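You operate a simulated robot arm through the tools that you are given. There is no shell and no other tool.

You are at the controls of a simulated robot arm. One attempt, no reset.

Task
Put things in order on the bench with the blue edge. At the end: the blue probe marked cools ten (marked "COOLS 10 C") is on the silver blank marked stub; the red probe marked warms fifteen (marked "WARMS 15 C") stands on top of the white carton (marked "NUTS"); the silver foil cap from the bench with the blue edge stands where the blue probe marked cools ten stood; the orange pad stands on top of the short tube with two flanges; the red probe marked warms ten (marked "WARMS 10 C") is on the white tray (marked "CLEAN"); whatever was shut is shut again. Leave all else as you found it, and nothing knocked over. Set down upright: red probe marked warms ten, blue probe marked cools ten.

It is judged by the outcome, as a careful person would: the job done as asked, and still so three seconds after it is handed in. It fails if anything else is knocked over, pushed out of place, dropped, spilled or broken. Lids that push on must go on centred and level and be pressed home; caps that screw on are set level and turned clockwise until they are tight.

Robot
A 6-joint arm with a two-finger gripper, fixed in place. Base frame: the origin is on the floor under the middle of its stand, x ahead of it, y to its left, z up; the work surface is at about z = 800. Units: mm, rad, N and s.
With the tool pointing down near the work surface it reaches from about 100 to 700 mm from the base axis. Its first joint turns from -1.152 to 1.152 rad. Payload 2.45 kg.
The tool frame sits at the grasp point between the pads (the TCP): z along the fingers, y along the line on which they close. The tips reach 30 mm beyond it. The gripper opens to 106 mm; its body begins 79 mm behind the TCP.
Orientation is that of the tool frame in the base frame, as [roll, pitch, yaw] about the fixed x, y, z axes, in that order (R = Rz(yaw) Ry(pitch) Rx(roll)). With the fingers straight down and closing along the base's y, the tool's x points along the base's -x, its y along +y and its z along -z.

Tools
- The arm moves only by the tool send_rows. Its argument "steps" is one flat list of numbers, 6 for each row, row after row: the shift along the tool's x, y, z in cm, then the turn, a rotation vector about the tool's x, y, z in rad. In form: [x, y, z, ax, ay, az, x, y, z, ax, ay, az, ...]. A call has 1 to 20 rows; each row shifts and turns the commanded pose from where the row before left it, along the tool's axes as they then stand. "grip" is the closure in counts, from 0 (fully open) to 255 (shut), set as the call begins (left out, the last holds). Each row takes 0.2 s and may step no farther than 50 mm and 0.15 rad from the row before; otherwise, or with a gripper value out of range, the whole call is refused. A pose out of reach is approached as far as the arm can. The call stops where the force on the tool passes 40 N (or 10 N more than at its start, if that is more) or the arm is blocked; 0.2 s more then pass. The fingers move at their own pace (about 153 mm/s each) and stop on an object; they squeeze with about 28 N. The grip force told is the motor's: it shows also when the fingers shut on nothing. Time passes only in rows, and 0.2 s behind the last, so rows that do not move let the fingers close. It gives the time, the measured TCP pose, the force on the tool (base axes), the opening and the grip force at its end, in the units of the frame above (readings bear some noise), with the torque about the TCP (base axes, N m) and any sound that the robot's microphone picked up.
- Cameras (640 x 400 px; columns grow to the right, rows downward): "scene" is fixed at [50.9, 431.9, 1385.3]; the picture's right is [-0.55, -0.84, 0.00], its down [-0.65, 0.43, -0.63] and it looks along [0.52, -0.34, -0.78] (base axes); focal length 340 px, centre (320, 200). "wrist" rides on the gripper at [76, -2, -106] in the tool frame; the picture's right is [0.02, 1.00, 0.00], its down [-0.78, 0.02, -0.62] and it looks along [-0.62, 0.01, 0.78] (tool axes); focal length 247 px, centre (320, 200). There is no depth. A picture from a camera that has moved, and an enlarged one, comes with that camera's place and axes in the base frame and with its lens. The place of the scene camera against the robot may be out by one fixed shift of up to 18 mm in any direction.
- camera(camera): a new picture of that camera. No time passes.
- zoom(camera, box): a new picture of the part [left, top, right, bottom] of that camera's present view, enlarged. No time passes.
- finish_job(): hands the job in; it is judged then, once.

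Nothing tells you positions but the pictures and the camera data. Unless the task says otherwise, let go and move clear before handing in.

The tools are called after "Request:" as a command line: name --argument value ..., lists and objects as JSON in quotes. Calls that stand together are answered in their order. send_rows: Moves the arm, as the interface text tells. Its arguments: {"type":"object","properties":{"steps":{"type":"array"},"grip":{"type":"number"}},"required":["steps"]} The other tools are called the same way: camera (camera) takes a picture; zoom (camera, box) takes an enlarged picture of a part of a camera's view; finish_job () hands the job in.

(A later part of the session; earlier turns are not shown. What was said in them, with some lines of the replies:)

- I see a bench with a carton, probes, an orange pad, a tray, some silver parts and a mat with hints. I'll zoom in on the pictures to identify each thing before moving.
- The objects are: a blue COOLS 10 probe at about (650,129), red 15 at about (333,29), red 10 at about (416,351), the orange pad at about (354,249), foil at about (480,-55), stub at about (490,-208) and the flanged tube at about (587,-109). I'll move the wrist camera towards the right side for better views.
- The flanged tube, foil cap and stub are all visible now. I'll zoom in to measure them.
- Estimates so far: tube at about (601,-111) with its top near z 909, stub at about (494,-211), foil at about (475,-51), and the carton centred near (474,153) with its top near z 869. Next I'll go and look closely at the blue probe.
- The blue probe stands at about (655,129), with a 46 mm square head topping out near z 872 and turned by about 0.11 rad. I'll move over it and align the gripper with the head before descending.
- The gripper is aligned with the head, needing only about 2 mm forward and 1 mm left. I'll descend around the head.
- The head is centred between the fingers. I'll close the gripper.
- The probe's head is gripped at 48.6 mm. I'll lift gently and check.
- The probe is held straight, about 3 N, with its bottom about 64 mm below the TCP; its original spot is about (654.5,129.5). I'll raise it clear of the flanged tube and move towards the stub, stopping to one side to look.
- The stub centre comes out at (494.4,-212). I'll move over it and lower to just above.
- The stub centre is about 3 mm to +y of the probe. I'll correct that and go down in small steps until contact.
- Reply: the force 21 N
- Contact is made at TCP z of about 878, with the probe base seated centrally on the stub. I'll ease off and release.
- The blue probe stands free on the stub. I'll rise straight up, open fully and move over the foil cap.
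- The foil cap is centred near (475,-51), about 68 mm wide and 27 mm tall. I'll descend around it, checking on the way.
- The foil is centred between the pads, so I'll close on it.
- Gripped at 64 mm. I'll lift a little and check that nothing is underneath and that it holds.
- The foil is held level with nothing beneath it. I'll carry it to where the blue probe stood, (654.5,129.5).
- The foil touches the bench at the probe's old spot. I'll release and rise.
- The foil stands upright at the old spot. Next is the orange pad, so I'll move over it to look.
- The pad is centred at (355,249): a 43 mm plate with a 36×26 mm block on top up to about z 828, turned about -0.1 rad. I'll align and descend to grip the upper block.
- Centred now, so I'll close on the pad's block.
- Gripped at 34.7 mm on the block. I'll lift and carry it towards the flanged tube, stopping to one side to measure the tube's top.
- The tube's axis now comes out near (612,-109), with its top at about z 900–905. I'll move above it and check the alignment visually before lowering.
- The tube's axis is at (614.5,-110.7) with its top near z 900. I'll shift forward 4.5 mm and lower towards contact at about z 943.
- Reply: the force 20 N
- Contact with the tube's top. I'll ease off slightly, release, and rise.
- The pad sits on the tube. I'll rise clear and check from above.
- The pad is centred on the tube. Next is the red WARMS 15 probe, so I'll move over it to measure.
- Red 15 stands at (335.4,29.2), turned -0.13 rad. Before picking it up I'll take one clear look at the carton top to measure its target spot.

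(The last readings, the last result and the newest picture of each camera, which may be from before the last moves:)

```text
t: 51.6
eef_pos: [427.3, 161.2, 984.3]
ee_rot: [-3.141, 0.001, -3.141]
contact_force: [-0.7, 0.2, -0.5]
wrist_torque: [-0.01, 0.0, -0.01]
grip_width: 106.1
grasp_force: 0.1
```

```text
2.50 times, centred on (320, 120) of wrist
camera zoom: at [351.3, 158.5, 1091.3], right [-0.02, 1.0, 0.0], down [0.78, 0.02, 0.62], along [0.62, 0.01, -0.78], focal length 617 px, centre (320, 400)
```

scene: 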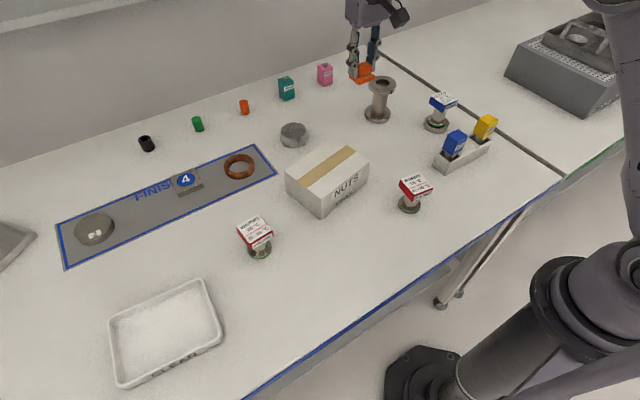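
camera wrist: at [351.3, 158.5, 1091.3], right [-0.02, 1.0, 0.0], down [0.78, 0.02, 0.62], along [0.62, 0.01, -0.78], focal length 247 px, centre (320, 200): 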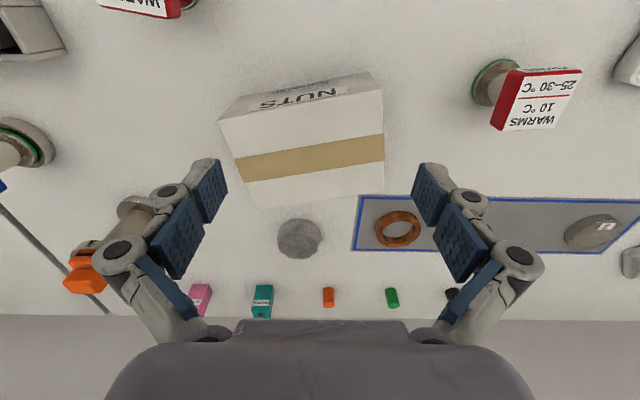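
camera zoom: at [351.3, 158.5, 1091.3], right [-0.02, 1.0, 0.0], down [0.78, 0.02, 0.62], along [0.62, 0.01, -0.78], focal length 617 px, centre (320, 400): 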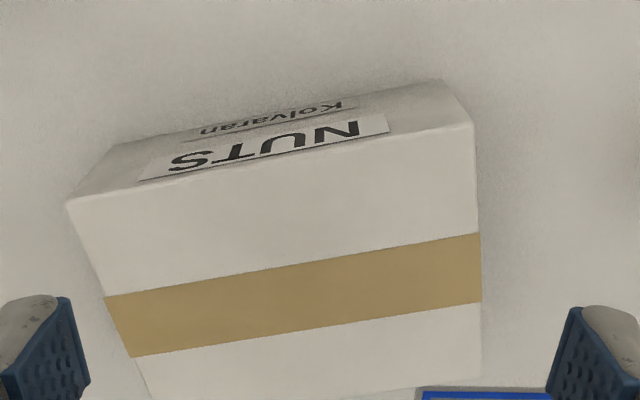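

The carton's top centre is (475,152) at z of about 869. Now I'll go back to red 15 and align with its head.

Request:
send_rows --steps '[2.3, -3.3, 0, 0, 0, 0, 2.3, -3.3, 0, 0, 0, 0, 2.3, -3.3, 0, 0, 0, 0, 2.3, -3.3, 0, 0, 0, 0, 0, 0, 1.5, 0, 0, 0.131, 0, 0, 1.5, 0, 0, 0, 0, 0, 0, 0, 0, 0]'

Request:
zoom --camera "wrist" --box '[240, 70, 400, 190]'

```text
t: 53.2
eef_pos: [335.0, 27.4, 956.3]
ee_rot: [-3.139, 0.002, 3.012]
contact_force: [0.2, -0.3, -0.5]
wrist_torque: [-0.02, -0.01, -0.01]
grip_width: 106.1
grasp_force: 0.1
```

```text
3.33 times, centred on (320, 130) of wrist
camera zoom: at [258.5, 34.0, 1063.0], right [0.11, 0.99, 0.0], down [0.78, -0.09, 0.62], along [0.62, -0.07, -0.78], focal length 823 px, centre (320, 433)
```

zoom: 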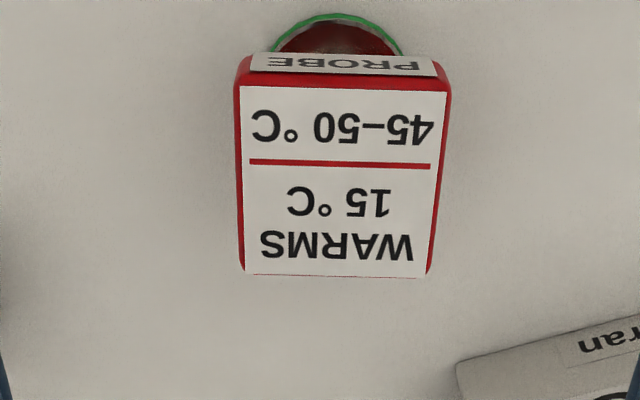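

Request:
send_rows --steps '[-0.07, 0.3, 0, 0, 0, 0, 0, 0, 3.1, 0, 0, 0, 0, 0, 3.1, 0, 0, 0, 0, 0, 3.05, 0, 0, 0, 0, 0, 0, 0, 0, 0]'

Request:
camera --camera "wrist"

Request:
zoom --camera "scene" --box '[350, 140, 470, 240]'

```text
t: 54.4
eef_pos: [337.4, 28.3, 863.6]
ee_rot: [3.141, 0.002, 3.01]
contact_force: [0.1, 0.0, 0.2]
wrist_torque: [0.03, 0.0, -0.01]
grip_width: 106.0
grasp_force: 0.0
```

```text
taken
camera wrist: at [260.8, 36.1, 970.5], right [0.11, 0.99, 0.0], down [0.78, -0.09, 0.62], along [0.62, -0.07, -0.78], focal length 247 px, centre (320, 200)
```

wrist: 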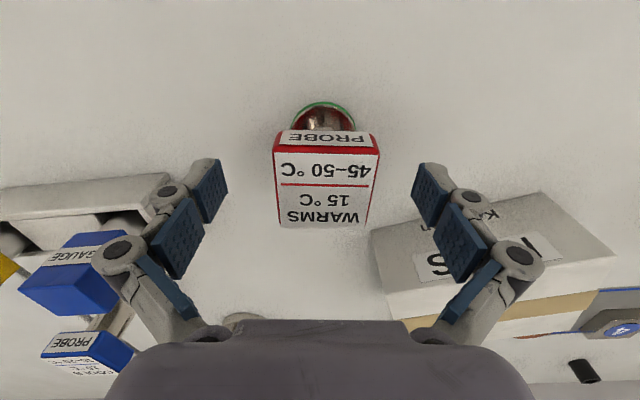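

```text
4.00 times, centred on (410, 190) of scene
camera zoom: at [50.9, 431.9, 1385.3], right [-0.55, -0.84, 0.0], down [-0.65, 0.43, -0.63], along [0.52, -0.34, -0.78], focal length 1359 px, centre (-40, 240)
```

zoom: 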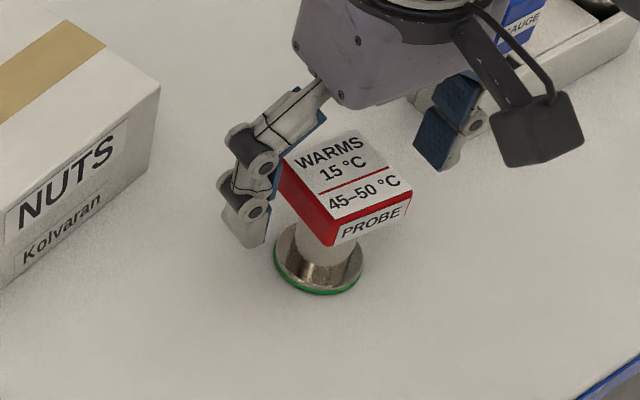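

Request:
send_rows --steps '[0.2, 0.2, 0, 0, 0, 0, 0, 0, 0, 0, 0, 0]'

Request:
send_rows --steps '[0, 0, 0, 0, 0, 0, 0, 0, 0, 0, 0, 0, 0, 0, 0, 0, 0, 0, 0, 0, 0, 0, 0, 0]' --grip 255

Request:
camera --camera "wrist"

```text
t: 55.0
eef_pos: [334.9, 29.1, 863.9]
ee_rot: [-3.142, 0.002, 3.011]
contact_force: [-0.1, 1.1, 0.7]
wrist_torque: [0.0, 0.05, 0.06]
grip_width: 105.8
grasp_force: 0.1
```

```text
t: 56.0
eef_pos: [334.8, 30.2, 863.8]
ee_rot: [-3.141, 0.001, 3.01]
contact_force: [0.7, 0.8, 18.3]
wrist_torque: [0.09, -0.04, 0.05]
grip_width: 48.5
grasp_force: 28.2
```

```text
taken
camera wrist: at [259.1, 38.4, 970.5], right [0.11, 0.99, 0.0], down [0.78, -0.09, 0.62], along [0.62, -0.07, -0.78], focal length 247 px, centre (320, 200)
```

wrist: 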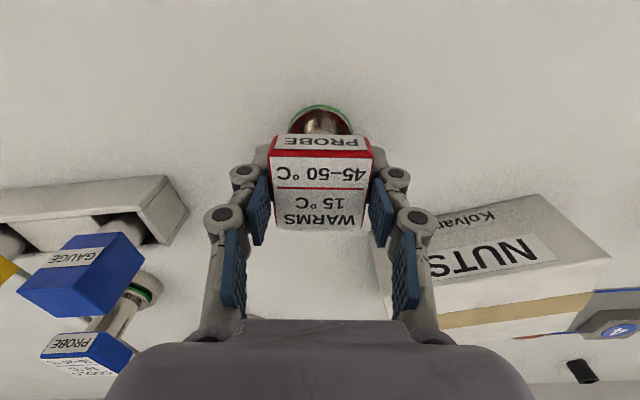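

Red 15 is gripped squarely. I'll lift straight up, square the yaw, and carry it over the carton centre.

Request:
send_rows --steps '[0, 0, -0.5, 0, 0, 0, 0, 0, -1.5, 0, 0, 0, 0, 0, -3.3, 0, 0, 0, 0, 0, -3.3, 0, 0, 0, 0, 0, -3.3, 0, 0, 0, 0, 0, 0, 0, 0, -0.131, -2.34, 2.03, 0, 0, 0, 0, -2.34, 2.03, 0, 0, 0, 0, -2.34, 2.03, 0, 0, 0, 0, -2.34, 2.03, 0, 0, 0, 0, -2.34, 2.03, 0, 0, 0, 0, -2.34, 2.03, 0, 0, 0, 0, 0, 0, 0, 0, 0, 0]'

Request:
camera --camera "wrist"

Request:
zoom --camera "scene" --box '[260, 90, 420, 230]'

```text
t: 58.8
eef_pos: [475.5, 152.3, 982.6]
ee_rot: [-3.141, 0.001, 3.14]
contact_force: [-0.2, 0.1, -2.7]
wrist_torque: [0.0, 0.01, 0.03]
grip_width: 48.3
grasp_force: 27.9
```

```text
taken
camera wrist: at [399.7, 150.2, 1089.1], right [-0.02, 1.0, 0.0], down [0.78, 0.02, 0.62], along [0.62, 0.01, -0.78], focal length 247 px, centre (320, 200)
```

wrist: 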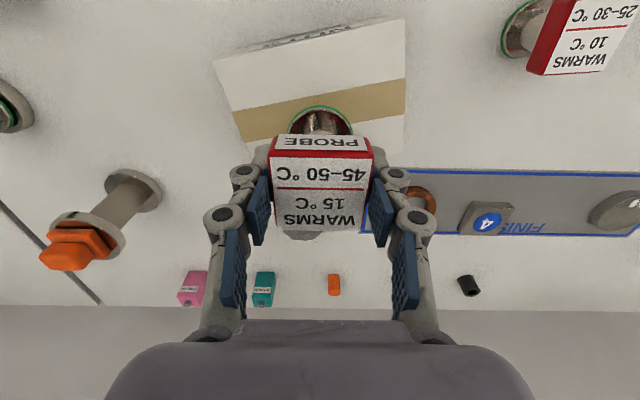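

```text
2.86 times, centred on (340, 160) of scene
camera zoom: at [50.9, 431.9, 1385.3], right [-0.55, -0.84, 0.0], down [-0.65, 0.43, -0.63], along [0.52, -0.34, -0.78], focal length 971 px, centre (263, 314)
```

zoom: 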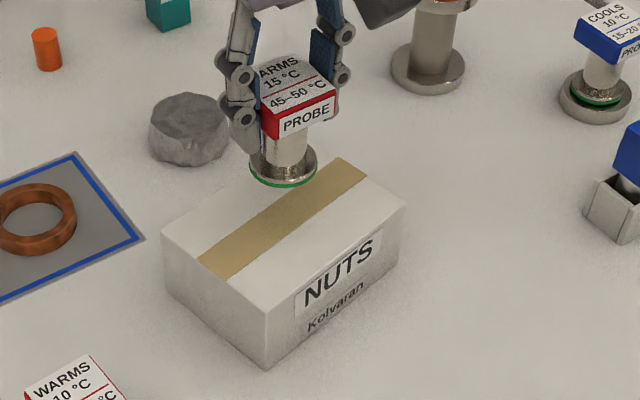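

I'm above the carton centre. I'll lower to just above the top.

Request:
send_rows --steps '[0, 0, 2.0, 0, 0, 0, 0, 0, 1.5, 0, 0, 0, 0, 0, 0.6, 0, 0, 0, 0, 0, 0, 0, 0, 0]'

Request:
zoom --camera "scene" --box '[260, 90, 420, 230]'

Request:
camera --camera "wrist"

```text
t: 59.8
eef_pos: [475.5, 152.4, 942.7]
ee_rot: [-3.141, 0.0, -3.141]
contact_force: [0.3, 0.4, -3.0]
wrist_torque: [0.0, 0.0, 0.0]
grip_width: 48.6
grasp_force: 27.7
```

```text
2.86 times, centred on (340, 160) of scene
camera zoom: at [50.9, 431.9, 1385.3], right [-0.55, -0.84, 0.0], down [-0.65, 0.43, -0.63], along [0.52, -0.34, -0.78], focal length 971 px, centre (263, 314)
```

zoom: 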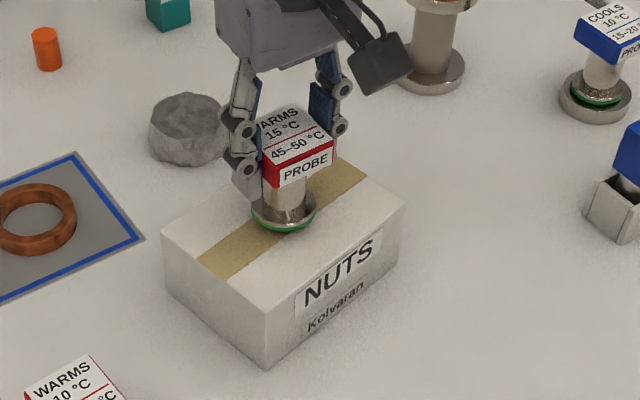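

```text
taken
camera wrist: at [398.0, 150.1, 1048.1], right [-0.02, 1.0, 0.0], down [0.78, 0.02, 0.62], along [0.62, 0.01, -0.78], focal length 247 px, centre (320, 200)
```

wrist: 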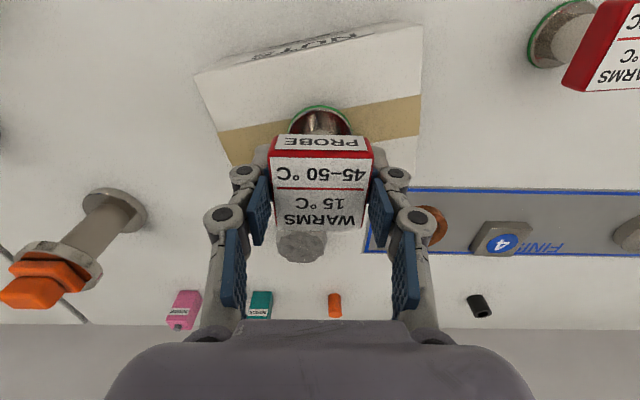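

Request:
send_rows --steps '[0, 0, 0.3, 0, 0, 0, 0, 0, 0.2, 0, 0, 0, 0, 0, 0.1, 0, 0, 0, 0, 0, 0, 0, 0, 0]'

```text
t: 60.8
eef_pos: [475.3, 151.9, 934.5]
ee_rot: [-3.141, 0.002, 3.141]
contact_force: [-1.4, -0.2, -2.9]
wrist_torque: [-0.05, 0.0, 0.0]
grip_width: 48.6
grasp_force: 28.0
```

Request:
send_rows --steps '[0, 0, 0.1, 0, 0, 0, 0, 0, 0.1, 0, 0, 0, 0, 0, 0, 0, 0, 0]'

Request:
zoom --camera "scene" --box '[290, 120, 380, 200]'

```text
t: 61.6
eef_pos: [476.3, 152.3, 933.6]
ee_rot: [3.142, 0.002, -3.141]
contact_force: [-1.3, -1.0, 13.9]
wrist_torque: [0.03, 0.02, -0.01]
grip_width: 48.7
grasp_force: 28.2
```

```text
5.00 times, centred on (335, 160) of scene
camera zoom: at [50.6, 431.8, 1385.4], right [-0.55, -0.84, 0.0], down [-0.65, 0.43, -0.63], along [0.52, -0.34, -0.78], focal length 1698 px, centre (245, 400)
```

zoom: 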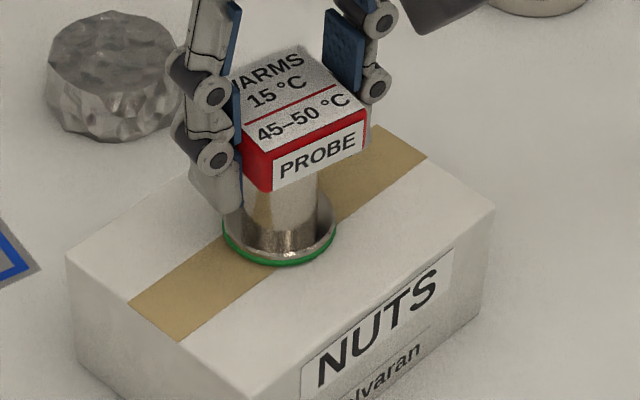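

The probe touches the carton top at the centre. I'll ease off, release and rise.

Request:
send_rows --steps '[0, 0, -0.08, 0, 0, 0, 0, 0, 0, 0, 0, 0]'

Request:
send_rows --steps '[0, 0, 0, 0, 0, 0, 0, 0, 0, 0, 0, 0, 0, 0, 0, 0, 0, 0]' --grip 60

Request:
send_rows --steps '[0, 0, -2, 0, 0, 0, 0, 0, -4, 0, 0, 0, 0, 0, -3, 0, 0, 0, 0, 0, 0, 0, 0, 0]'

Request:
camera --camera "wrist"

Request:
zoom --camera "scene" --box '[270, 100, 400, 220]'

```text
t: 62.2
eef_pos: [476.2, 152.4, 934.9]
ee_rot: [-3.141, 0.0, 3.142]
contact_force: [0.5, 0.4, -2.2]
wrist_torque: [-0.01, 0.05, -0.01]
grip_width: 48.6
grasp_force: 28.2
```

```text
t: 63.0
eef_pos: [475.2, 152.4, 934.5]
ee_rot: [3.141, 0.002, -3.141]
contact_force: [0.2, -0.2, -0.1]
wrist_torque: [0.01, 0.0, 0.0]
grip_width: 81.0
grasp_force: 0.0
```

```text
t: 64.0
eef_pos: [474.7, 151.9, 1023.2]
ee_rot: [-3.141, 0.003, 3.141]
contact_force: [-0.1, -0.1, 0.1]
wrist_torque: [0.03, 0.01, -0.01]
grip_width: 81.0
grasp_force: 0.0
```

```text
taken
camera wrist: at [398.5, 149.9, 1129.2], right [-0.02, 1.0, 0.0], down [0.78, 0.02, 0.62], along [0.62, 0.01, -0.78], focal length 247 px, centre (320, 200)
```

wrist: 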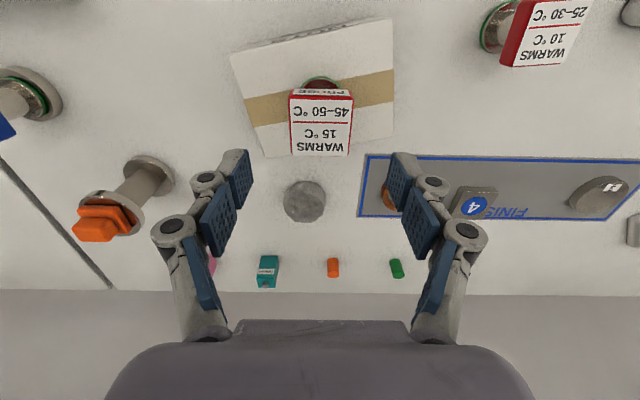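

```text
3.33 times, centred on (335, 160) of scene
camera zoom: at [50.9, 431.9, 1385.3], right [-0.55, -0.84, 0.0], down [-0.65, 0.43, -0.63], along [0.52, -0.34, -0.78], focal length 1132 px, centre (270, 333)
```

zoom: 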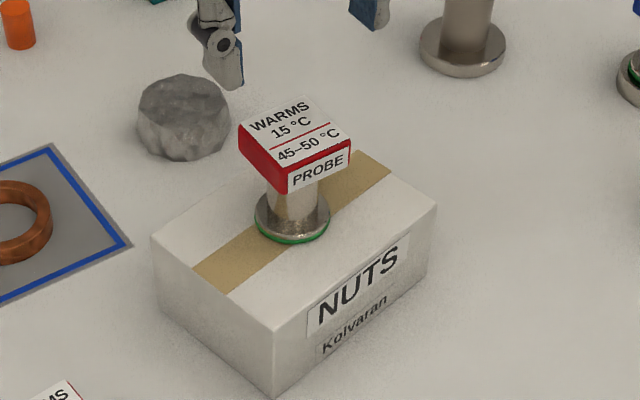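

Red 15 stands on the carton and the carton hasn't moved. Now I'll look at the white tray before fetching red 10.

Request:
send_rows --steps '[1.5, 3.87, 0, 0, 0, 0, 1.5, 3.87, 0, 0, 0, 0, 1.5, 3.87, 0, 0, 0, 0, 1.5, 3.87, 0, 0, 0, 0, 1.5, 3.87, 0, 0, 0, 0, 1.5, 3.87, 0, 0, 0, 0, 1.5, 3.87, 0, 0, 0, 0, 1.5, 3.87, 0, 0, 0, 0, 1.5, 3.87, 0, 0, 0, 0, 0, 0, 0, 0, 0, 0]' --grip 0

Request:
camera --camera "wrist"

Request:
zoom --camera "wrist" --box '[230, 0, 550, 200]'

```text
t: 66.2
eef_pos: [341.4, 498.2, 1025.7]
ee_rot: [-3.141, 0.001, -3.141]
contact_force: [0.2, -0.6, 0.6]
wrist_torque: [0.01, -0.01, 0.03]
grip_width: 106.1
grasp_force: 0.1
```

```text
taken
camera wrist: at [265.7, 496.5, 1131.9], right [-0.02, 1.0, 0.0], down [0.78, 0.02, 0.62], along [0.62, 0.01, -0.78], focal length 247 px, centre (320, 200)
```

wrist: 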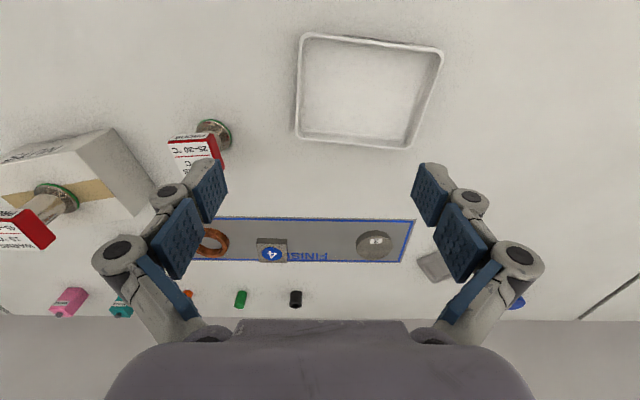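

```text
2.00 times, centred on (390, 100) of wrist
camera zoom: at [265.7, 496.5, 1131.9], right [-0.02, 1.0, 0.0], down [0.78, 0.02, 0.62], along [0.62, 0.01, -0.78], focal length 494 px, centre (180, 400)
```

zoom: 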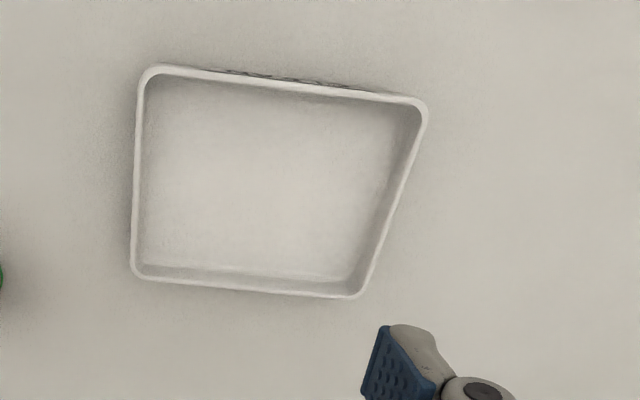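

The tray's centre is about (355,549), with a low rim. Now I'll move above the red WARMS 10 probe at about (412,350).

Request:
send_rows --steps '[-1.43, -2.96, 0.7, 0, 0, 0, -1.43, -2.96, 0.7, 0, 0, 0, -1.43, -2.96, 0.7, 0, 0, 0, -1.43, -2.96, 0.7, 0, 0, 0, -1.43, -2.96, 0.7, 0, 0, 0, 0, 0, 0, 0, 0, 0]'

Request:
camera --camera "wrist"

Request:
zoom --camera "wrist" --box '[250, 50, 390, 150]'

```text
t: 67.6
eef_pos: [412.9, 353.6, 990.9]
ee_rot: [3.141, 0.002, -3.139]
contact_force: [-0.7, -0.7, 0.2]
wrist_torque: [0.01, -0.03, 0.0]
grip_width: 106.2
grasp_force: 0.0
```

```text
taken
camera wrist: at [337.1, 351.5, 1096.9], right [-0.02, 1.0, 0.0], down [0.78, 0.02, 0.62], along [0.62, 0.01, -0.78], focal length 247 px, centre (320, 200)
```

wrist: 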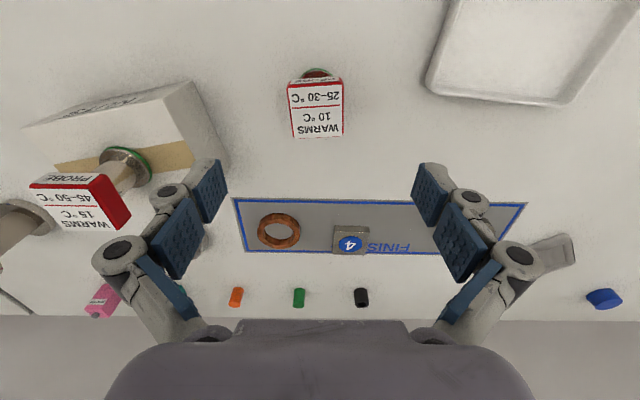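

```text
4.00 times, centred on (320, 100) of wrist
camera zoom: at [337.1, 351.5, 1096.9], right [-0.02, 1.0, 0.0], down [0.78, 0.02, 0.62], along [0.62, 0.01, -0.78], focal length 988 px, centre (320, 600)
```

zoom: 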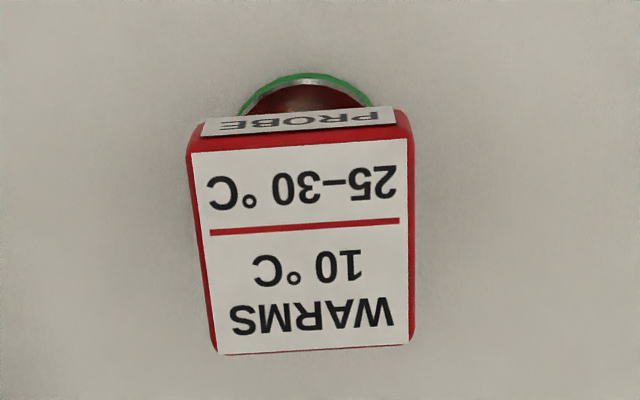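

Red 10 is at (415.3,349.4), turned +0.077 rad. I'll align and move down for a check.

Request:
send_rows --steps '[-0.24, -0.42, 0, 0, 0, 0, 0, 0, 1.8, 0, 0, -0.077, 0, 0, 1.8, 0, 0, 0, 0, 0, 0, 0, 0, 0]'

Request:
zoom --camera "wrist" --box '[240, 70, 400, 190]'

```text
t: 68.6
eef_pos: [415.2, 347.9, 953.8]
ee_rot: [3.141, 0.003, -3.062]
contact_force: [0.5, 0.5, -1.6]
wrist_torque: [-0.02, 0.03, -0.02]
grip_width: 106.0
grasp_force: 0.1
```

```text
3.33 times, centred on (320, 130) of wrist
camera zoom: at [339.3, 340.7, 1059.8], right [-0.1, 1.0, 0.0], down [0.78, 0.08, 0.62], along [0.62, 0.06, -0.78], focal length 823 px, centre (320, 433)
```

zoom: 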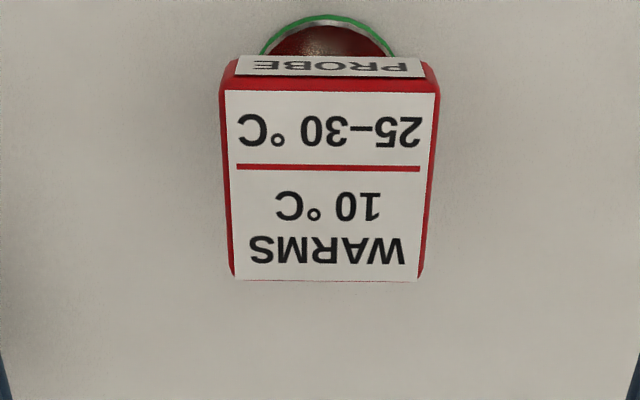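

Well aligned. I'll descend to grip height.

Request:
send_rows --steps '[0, 0, 3.0, 0, 0, 0, 0, 0, 3.0, 0, 0, 0, 0, 0, 3.0, 0, 0, 0, 0, 0, 0, 0, 0, 0]'

Request:
camera --camera "wrist"

```text
t: 69.6
eef_pos: [413.4, 346.6, 861.6]
ee_rot: [-3.14, 0.0, -3.065]
contact_force: [0.1, 1.2, -0.3]
wrist_torque: [0.01, 0.03, 0.01]
grip_width: 106.1
grasp_force: 0.1
```

```text
taken
camera wrist: at [337.2, 339.0, 968.3], right [-0.1, 1.0, 0.0], down [0.78, 0.08, 0.62], along [0.62, 0.06, -0.78], focal length 247 px, centre (320, 200)
```

wrist: 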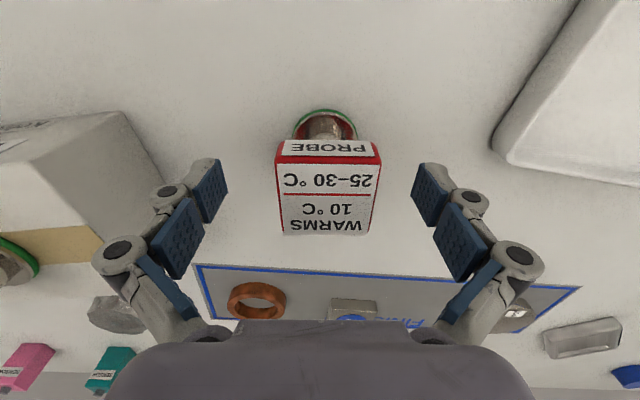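

Request:
send_rows --steps '[-0.05, 0.25, -0.2, 0, 0, 0, 0, 0, 0, 0, 0, 0]'

Request:
send_rows --steps '[0, 0, 0, 0, 0, 0, 0, 0, 0, 0, 0, 0, 0, 0, 0, 0, 0, 0, 0, 0, 0, 0, 0, 0]' --grip 255

Request:
camera --camera "wrist"

```text
t: 70.2
eef_pos: [413.1, 350.0, 864.9]
ee_rot: [3.141, 0.001, -3.067]
contact_force: [-0.4, -0.4, 0.9]
wrist_torque: [0.0, -0.02, -0.01]
grip_width: 106.0
grasp_force: 0.0
```

```text
t: 71.2
eef_pos: [414.4, 349.9, 864.6]
ee_rot: [-3.141, 0.0, -3.065]
contact_force: [-0.1, 1.7, 15.0]
wrist_torque: [-0.09, -0.04, 0.01]
grip_width: 48.7
grasp_force: 28.0
```

```text
taken
camera wrist: at [338.2, 341.9, 971.6], right [-0.1, 1.0, 0.0], down [0.78, 0.08, 0.62], along [0.62, 0.06, -0.78], focal length 247 px, centre (320, 200)
```

wrist: 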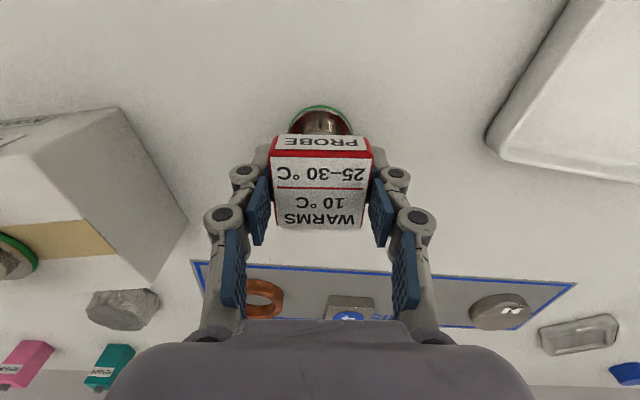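

Gripped squarely. I'll lift it and carry it over the tray.

Request:
send_rows --steps '[0, 0, -0.5, 0, 0, 0, 0, 0, -1.5, 0, 0, 0, 0, 0, -3.3, 0, 0, 0, 0, 0, -3.2, 0, 0, 0, 0, 0, 0, 0, 0, 0.077, 0.99, 3.3, 0, 0, 0, 0, 0.99, 3.3, 0, 0, 0, 0, 0.99, 3.3, 0, 0, 0, 0, 0.99, 3.3, 0, 0, 0, 0, 0.99, 3.3, 0, 0, 0, 0, 0.99, 3.3, 0, 0, 0, 0, 0, 0, 0, 0, 0, 0]'

Request:
camera --camera "wrist"

Request:
camera --camera "scene"

```text
t: 73.8
eef_pos: [354.7, 548.6, 951.1]
ee_rot: [-3.142, 0.001, -3.141]
contact_force: [-1.3, -0.8, -1.8]
wrist_torque: [0.01, 0.02, -0.01]
grip_width: 48.5
grasp_force: 28.0
```

```text
taken
camera wrist: at [279.1, 547.4, 1057.2], right [-0.02, 1.0, 0.0], down [0.78, 0.02, 0.62], along [0.62, 0.01, -0.78], focal length 247 px, centre (320, 200)
```

wrist: 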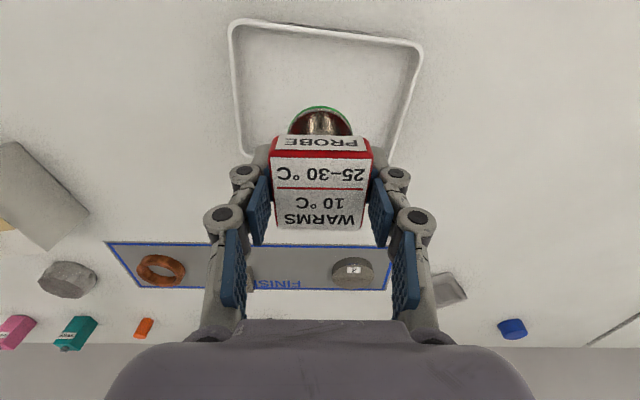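

```text
taken
```

scene: 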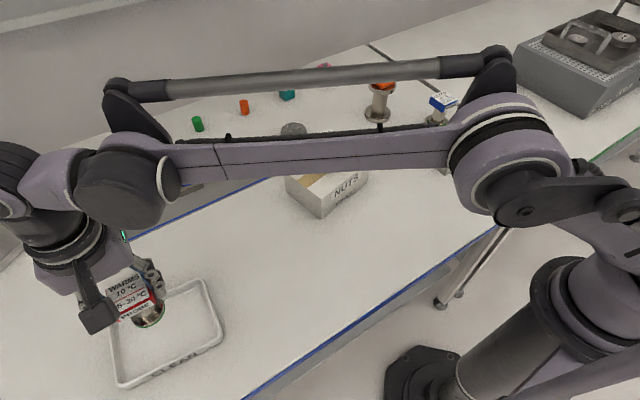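

I'm above the tray's interior. I'll lower it in.

Request:
send_rows --steps '[0, 0, 2.5, 0, 0, 0, 0, 0, 2.5, 0, 0, 0, 0, 0, 2.0, 0, 0, 0, 0, 0, 0, 0, 0, 0]'

Request:
camera --camera "wrist"

Request:
zoom --camera "scene" --box '[80, 240, 240, 400]'

```text
t: 74.8
eef_pos: [356.1, 547.7, 881.4]
ee_rot: [-3.141, 0.001, -3.139]
contact_force: [-0.7, 0.2, -2.1]
wrist_torque: [-0.04, 0.02, 0.02]
grip_width: 48.5
grasp_force: 28.0
```

```text
taken
camera wrist: at [278.6, 546.8, 987.7], right [-0.02, 1.0, 0.0], down [0.78, 0.02, 0.62], along [0.62, 0.01, -0.78], focal length 247 px, centre (320, 200)
```

wrist: 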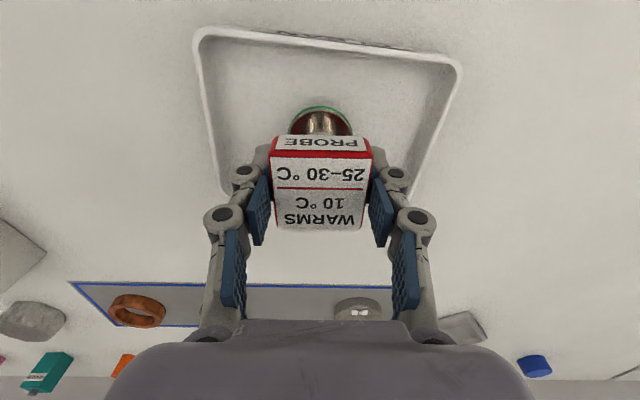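

```text
2.50 times, centred on (160, 320) of scene
camera zoom: at [50.9, 432.0, 1385.3], right [-0.55, -0.84, 0.0], down [-0.65, 0.43, -0.63], along [0.52, -0.34, -0.78], focal length 849 px, centre (720, -100)
```

zoom: 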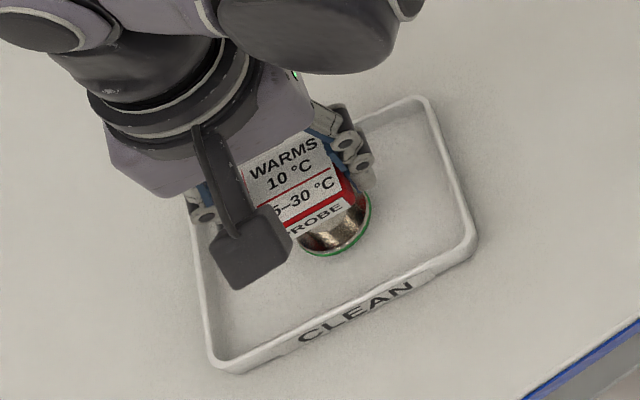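

Request:
send_rows --steps '[0, 0, 0.5, 0, 0, 0, 0, 0, 0.3, 0, 0, 0, 0, 0, 0.1, 0, 0, 0, 0, 0, 0, 0, 0, 0]'

```text
t: 75.8
eef_pos: [354.5, 548.4, 869.8]
ee_rot: [-3.14, 0.001, -3.141]
contact_force: [-0.2, 0.7, -2.8]
wrist_torque: [-0.03, -0.02, 0.02]
grip_width: 48.8
grasp_force: 28.4
```

Request:
send_rows --steps '[0, 0, 0.15, 0, 0, 0, 0, 0, 0.1, 0, 0, 0, 0, 0, 0, 0, 0, 0]'

Request:
zoom --camera "scene" --box '[100, 260, 220, 360]'

```text
t: 76.6
eef_pos: [354.3, 548.7, 868.9]
ee_rot: [3.141, 0.003, 3.141]
contact_force: [0.2, 0.1, 3.7]
wrist_torque: [-0.04, -0.01, 0.03]
grip_width: 48.5
grasp_force: 27.9
```

```text
4.00 times, centred on (160, 310) of scene
camera zoom: at [50.9, 431.9, 1385.4], right [-0.55, -0.84, 0.0], down [-0.65, 0.43, -0.63], along [0.52, -0.34, -0.78], focal length 1359 px, centre (960, -240)
```

zoom: 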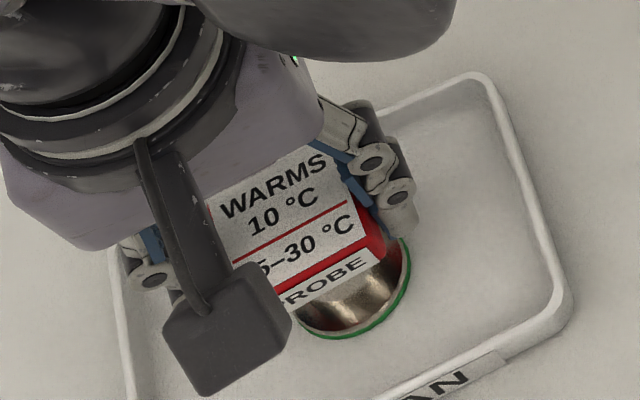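

Request:
send_rows --steps '[0, 0, 0.05, 0, 0, 0, 0, 0, 0, 0, 0, 0]'

```text
t: 77.2
eef_pos: [354.9, 549.5, 869.2]
ee_rot: [3.139, 0.0, -3.142]
contact_force: [3.0, 2.8, 12.0]
wrist_torque: [0.1, -0.13, 0.0]
grip_width: 48.9
grasp_force: 28.6
```

The probe is on the tray floor. I'll release, check, and rise.

Request:
send_rows --steps '[0, 0, 0, 0, 0, 0, 0, 0, 0, 0, 0, 0, 0, 0, 0, 0, 0, 0]' --grip 60

Request:
send_rows --steps '[0, 0, -2, 0, 0, 0, 0, 0, -4, 0, 0, 0, 0, 0, -4, 0, 0, 0, 0, 0, -2, 0, 0, 0, 0, 0, 0, 0, 0, 0]'

Request:
camera --camera "wrist"

Request:
zoom --camera "scene" --box '[80, 240, 240, 400]'

```text
t: 78.0
eef_pos: [354.5, 549.4, 867.3]
ee_rot: [-3.14, 0.001, -3.141]
contact_force: [0.7, -0.2, -0.1]
wrist_torque: [0.01, 0.04, 0.01]
grip_width: 81.4
grasp_force: 0.0
```

```text
t: 79.2
eef_pos: [355.8, 549.2, 989.0]
ee_rot: [-3.141, 0.002, 3.14]
contact_force: [-1.2, -0.3, -0.8]
wrist_torque: [0.04, -0.02, 0.02]
grip_width: 81.3
grasp_force: 0.1
```

```text
taken
camera wrist: at [279.6, 547.3, 1095.9], right [-0.02, 1.0, 0.0], down [0.78, 0.02, 0.62], along [0.62, 0.01, -0.78], focal length 247 px, centre (320, 200)
```

wrist: 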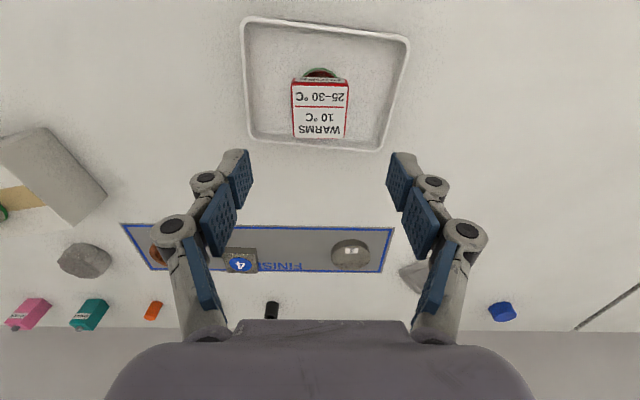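

```text
2.50 times, centred on (160, 320) of scene
camera zoom: at [50.9, 431.9, 1385.3], right [-0.55, -0.84, 0.0], down [-0.65, 0.43, -0.63], along [0.52, -0.34, -0.78], focal length 849 px, centre (720, -100)
```

zoom: 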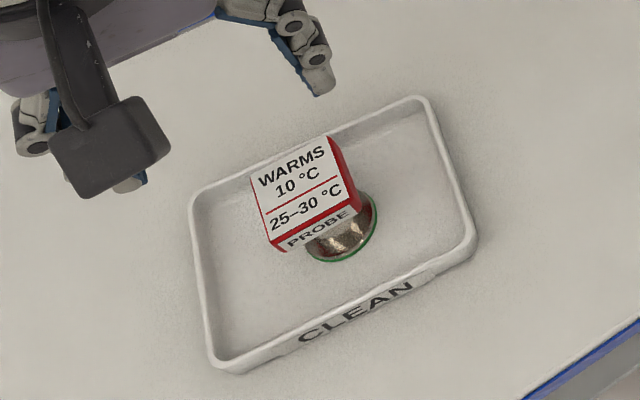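

All five items are placed. I'll bring the arm back near its starting pose and check the whole bench.

Request:
send_rows --steps '[0, 0, -4, 0, 0, 0, 0, 0, -3.5, 0, 0, 0, 0.1, -4.2, 0, 0, 0, 0, 0.1, -4.2, 0, 0, 0, 0, 0.1, -4.2, 0, 0, 0, 0, 0.1, -4.2, 0, 0, 0, 0, 0.1, -4.2, 0, 0, 0, 0, 0.1, -4.2, 0, 0, 0, 0, 0.1, -4.2, 0, 0, 0, 0, 0.1, -4.2, 0, 0, 0, 0, 0.1, -4.2, 0, 0, 0, 0, 0.1, -4.2, 0, 0, 0, 0, 0, 0, 0, 0, 0, 0]' --grip 0

Request:
camera --camera "scene"

Request:
camera --camera "wrist"

Request:
zoom --camera "scene" --box '[240, 60, 510, 230]'

```text
t: 82.0
eef_pos: [338.8, 120.8, 1057.8]
ee_rot: [-3.141, 0.001, 3.141]
contact_force: [-0.1, 0.3, 0.0]
wrist_torque: [0.0, -0.04, -0.02]
grip_width: 106.3
grasp_force: 0.2
out of reach, approached as far as the arm can: row 2
```

```text
taken
```

scene: 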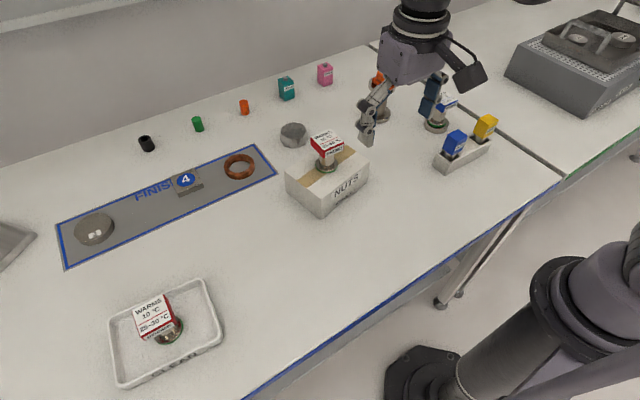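

```text
taken
camera wrist: at [262.9, 119.0, 1165.4], right [-0.02, 1.0, 0.0], down [0.78, 0.02, 0.62], along [0.62, 0.01, -0.78], focal length 247 px, centre (320, 200)
```

wrist: 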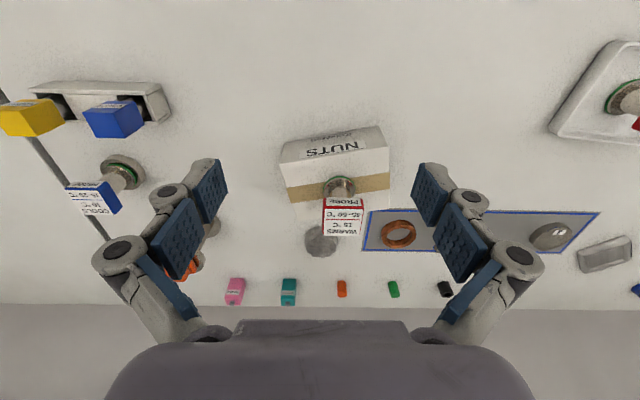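

```text
2.35 times, centred on (375, 145) of scene
camera zoom: at [50.9, 431.9, 1385.3], right [-0.55, -0.84, 0.0], down [-0.65, 0.43, -0.63], along [0.52, -0.34, -0.78], focal length 799 px, centre (191, 329)
```

zoom: 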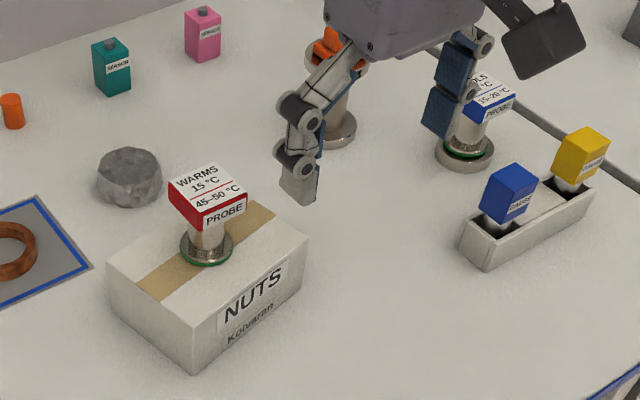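

Everything looks in order. The arm hides the tube and the stub, so I'll shift aside for one last look.

Request:
send_rows --steps '[3, 4, 0, 0, 0, 0, 3, 4, 0, 0, 0, 0, 2, 4, 0, 0, 0, 0, 0, 0, 0, 0, 0, 0]'

Request:
zoom --camera "scene" --box '[240, 50, 510, 220]'

Request:
camera --camera "scene"

```text
t: 83.0
eef_pos: [258.3, 241.6, 1061.6]
ee_rot: [-3.142, 0.004, -3.141]
contact_force: [0.2, 0.6, -0.7]
wrist_torque: [0.02, -0.01, 0.02]
grip_width: 106.0
grasp_force: 0.1
```

```text
2.35 times, centred on (375, 135) of scene
camera zoom: at [50.8, 431.9, 1385.3], right [-0.55, -0.84, 0.0], down [-0.65, 0.43, -0.63], along [0.52, -0.34, -0.78], focal length 799 px, centre (191, 353)
```

zoom: 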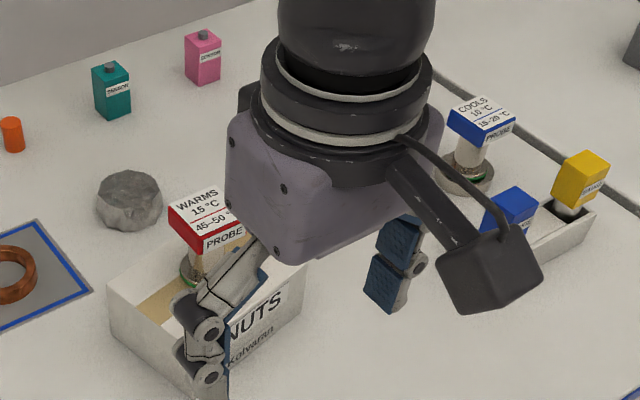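

```text
taken
```

scene: 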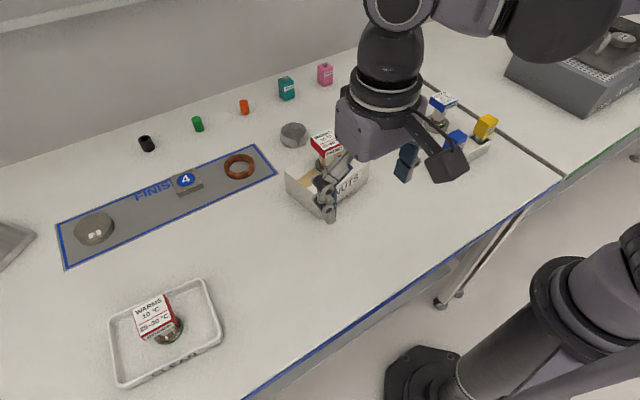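

Request:
send_rows --steps '[-1, 4.5, 0, 0, 0, 0, -1, 4.5, 0, 0, 0, 0, -1, 4.5, 0, 0, 0, 0, 0, 4, 0, 0, 0, 0, 0, 0, 0, 0, 0, 0]'

Request:
camera --camera "scene"

Request:
zoom --camera "scene" --box '[260, 50, 510, 220]'

```text
t: 84.2
eef_pos: [292.2, 418.0, 1059.2]
ee_rot: [3.141, 0.003, 3.141]
contact_force: [0.0, -0.5, -0.2]
wrist_torque: [0.02, -0.02, -0.04]
grip_width: 106.0
grasp_force: 0.1
```

```text
taken
```

scene: 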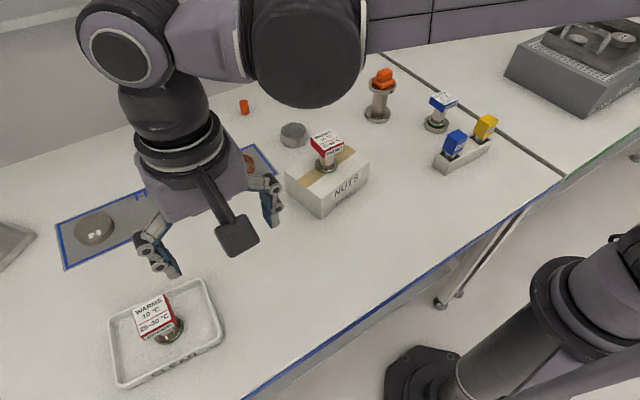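

```text
2.35 times, centred on (385, 135) of scene
camera zoom: at [50.9, 431.9, 1385.3], right [-0.55, -0.84, 0.0], down [-0.65, 0.43, -0.63], along [0.52, -0.34, -0.78], focal length 799 px, centre (167, 353)
```

zoom: 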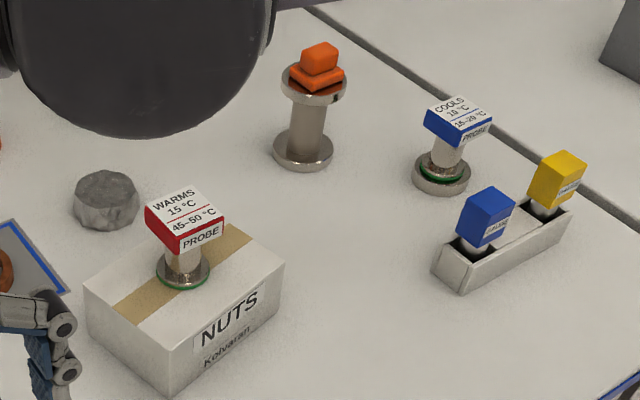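

All five items are where they should be, the rest of the bench looks untouched, nothing that was shut was opened, and the arm is clear. I'm handing the job in.

Request:
finish_job

```text
The job is handed in.
```

All five items are in place, and I've handed the job in. I checked the whole bench from the fixed camera just before handing in.

| Item | Where it is now |
|---|---|
| Blue probe, COOLS 10 C | upright and centred on the silver blank marked STUB |
| Silver foil cap | where the blue probe stood, to within about 2 mm |
| Orange pad | on top of the short tube with two flanges, covering its hole |
| Red probe, WARMS 15 C | standing at the centre of the carton top |
| Red probe, WARMS 10 C | upright near the middle of the CLEAN tray |

Nothing that was shut was opened, and I saw nothing knocked over or pushed out of place. There was nothing under the foil cap when I lifted it.
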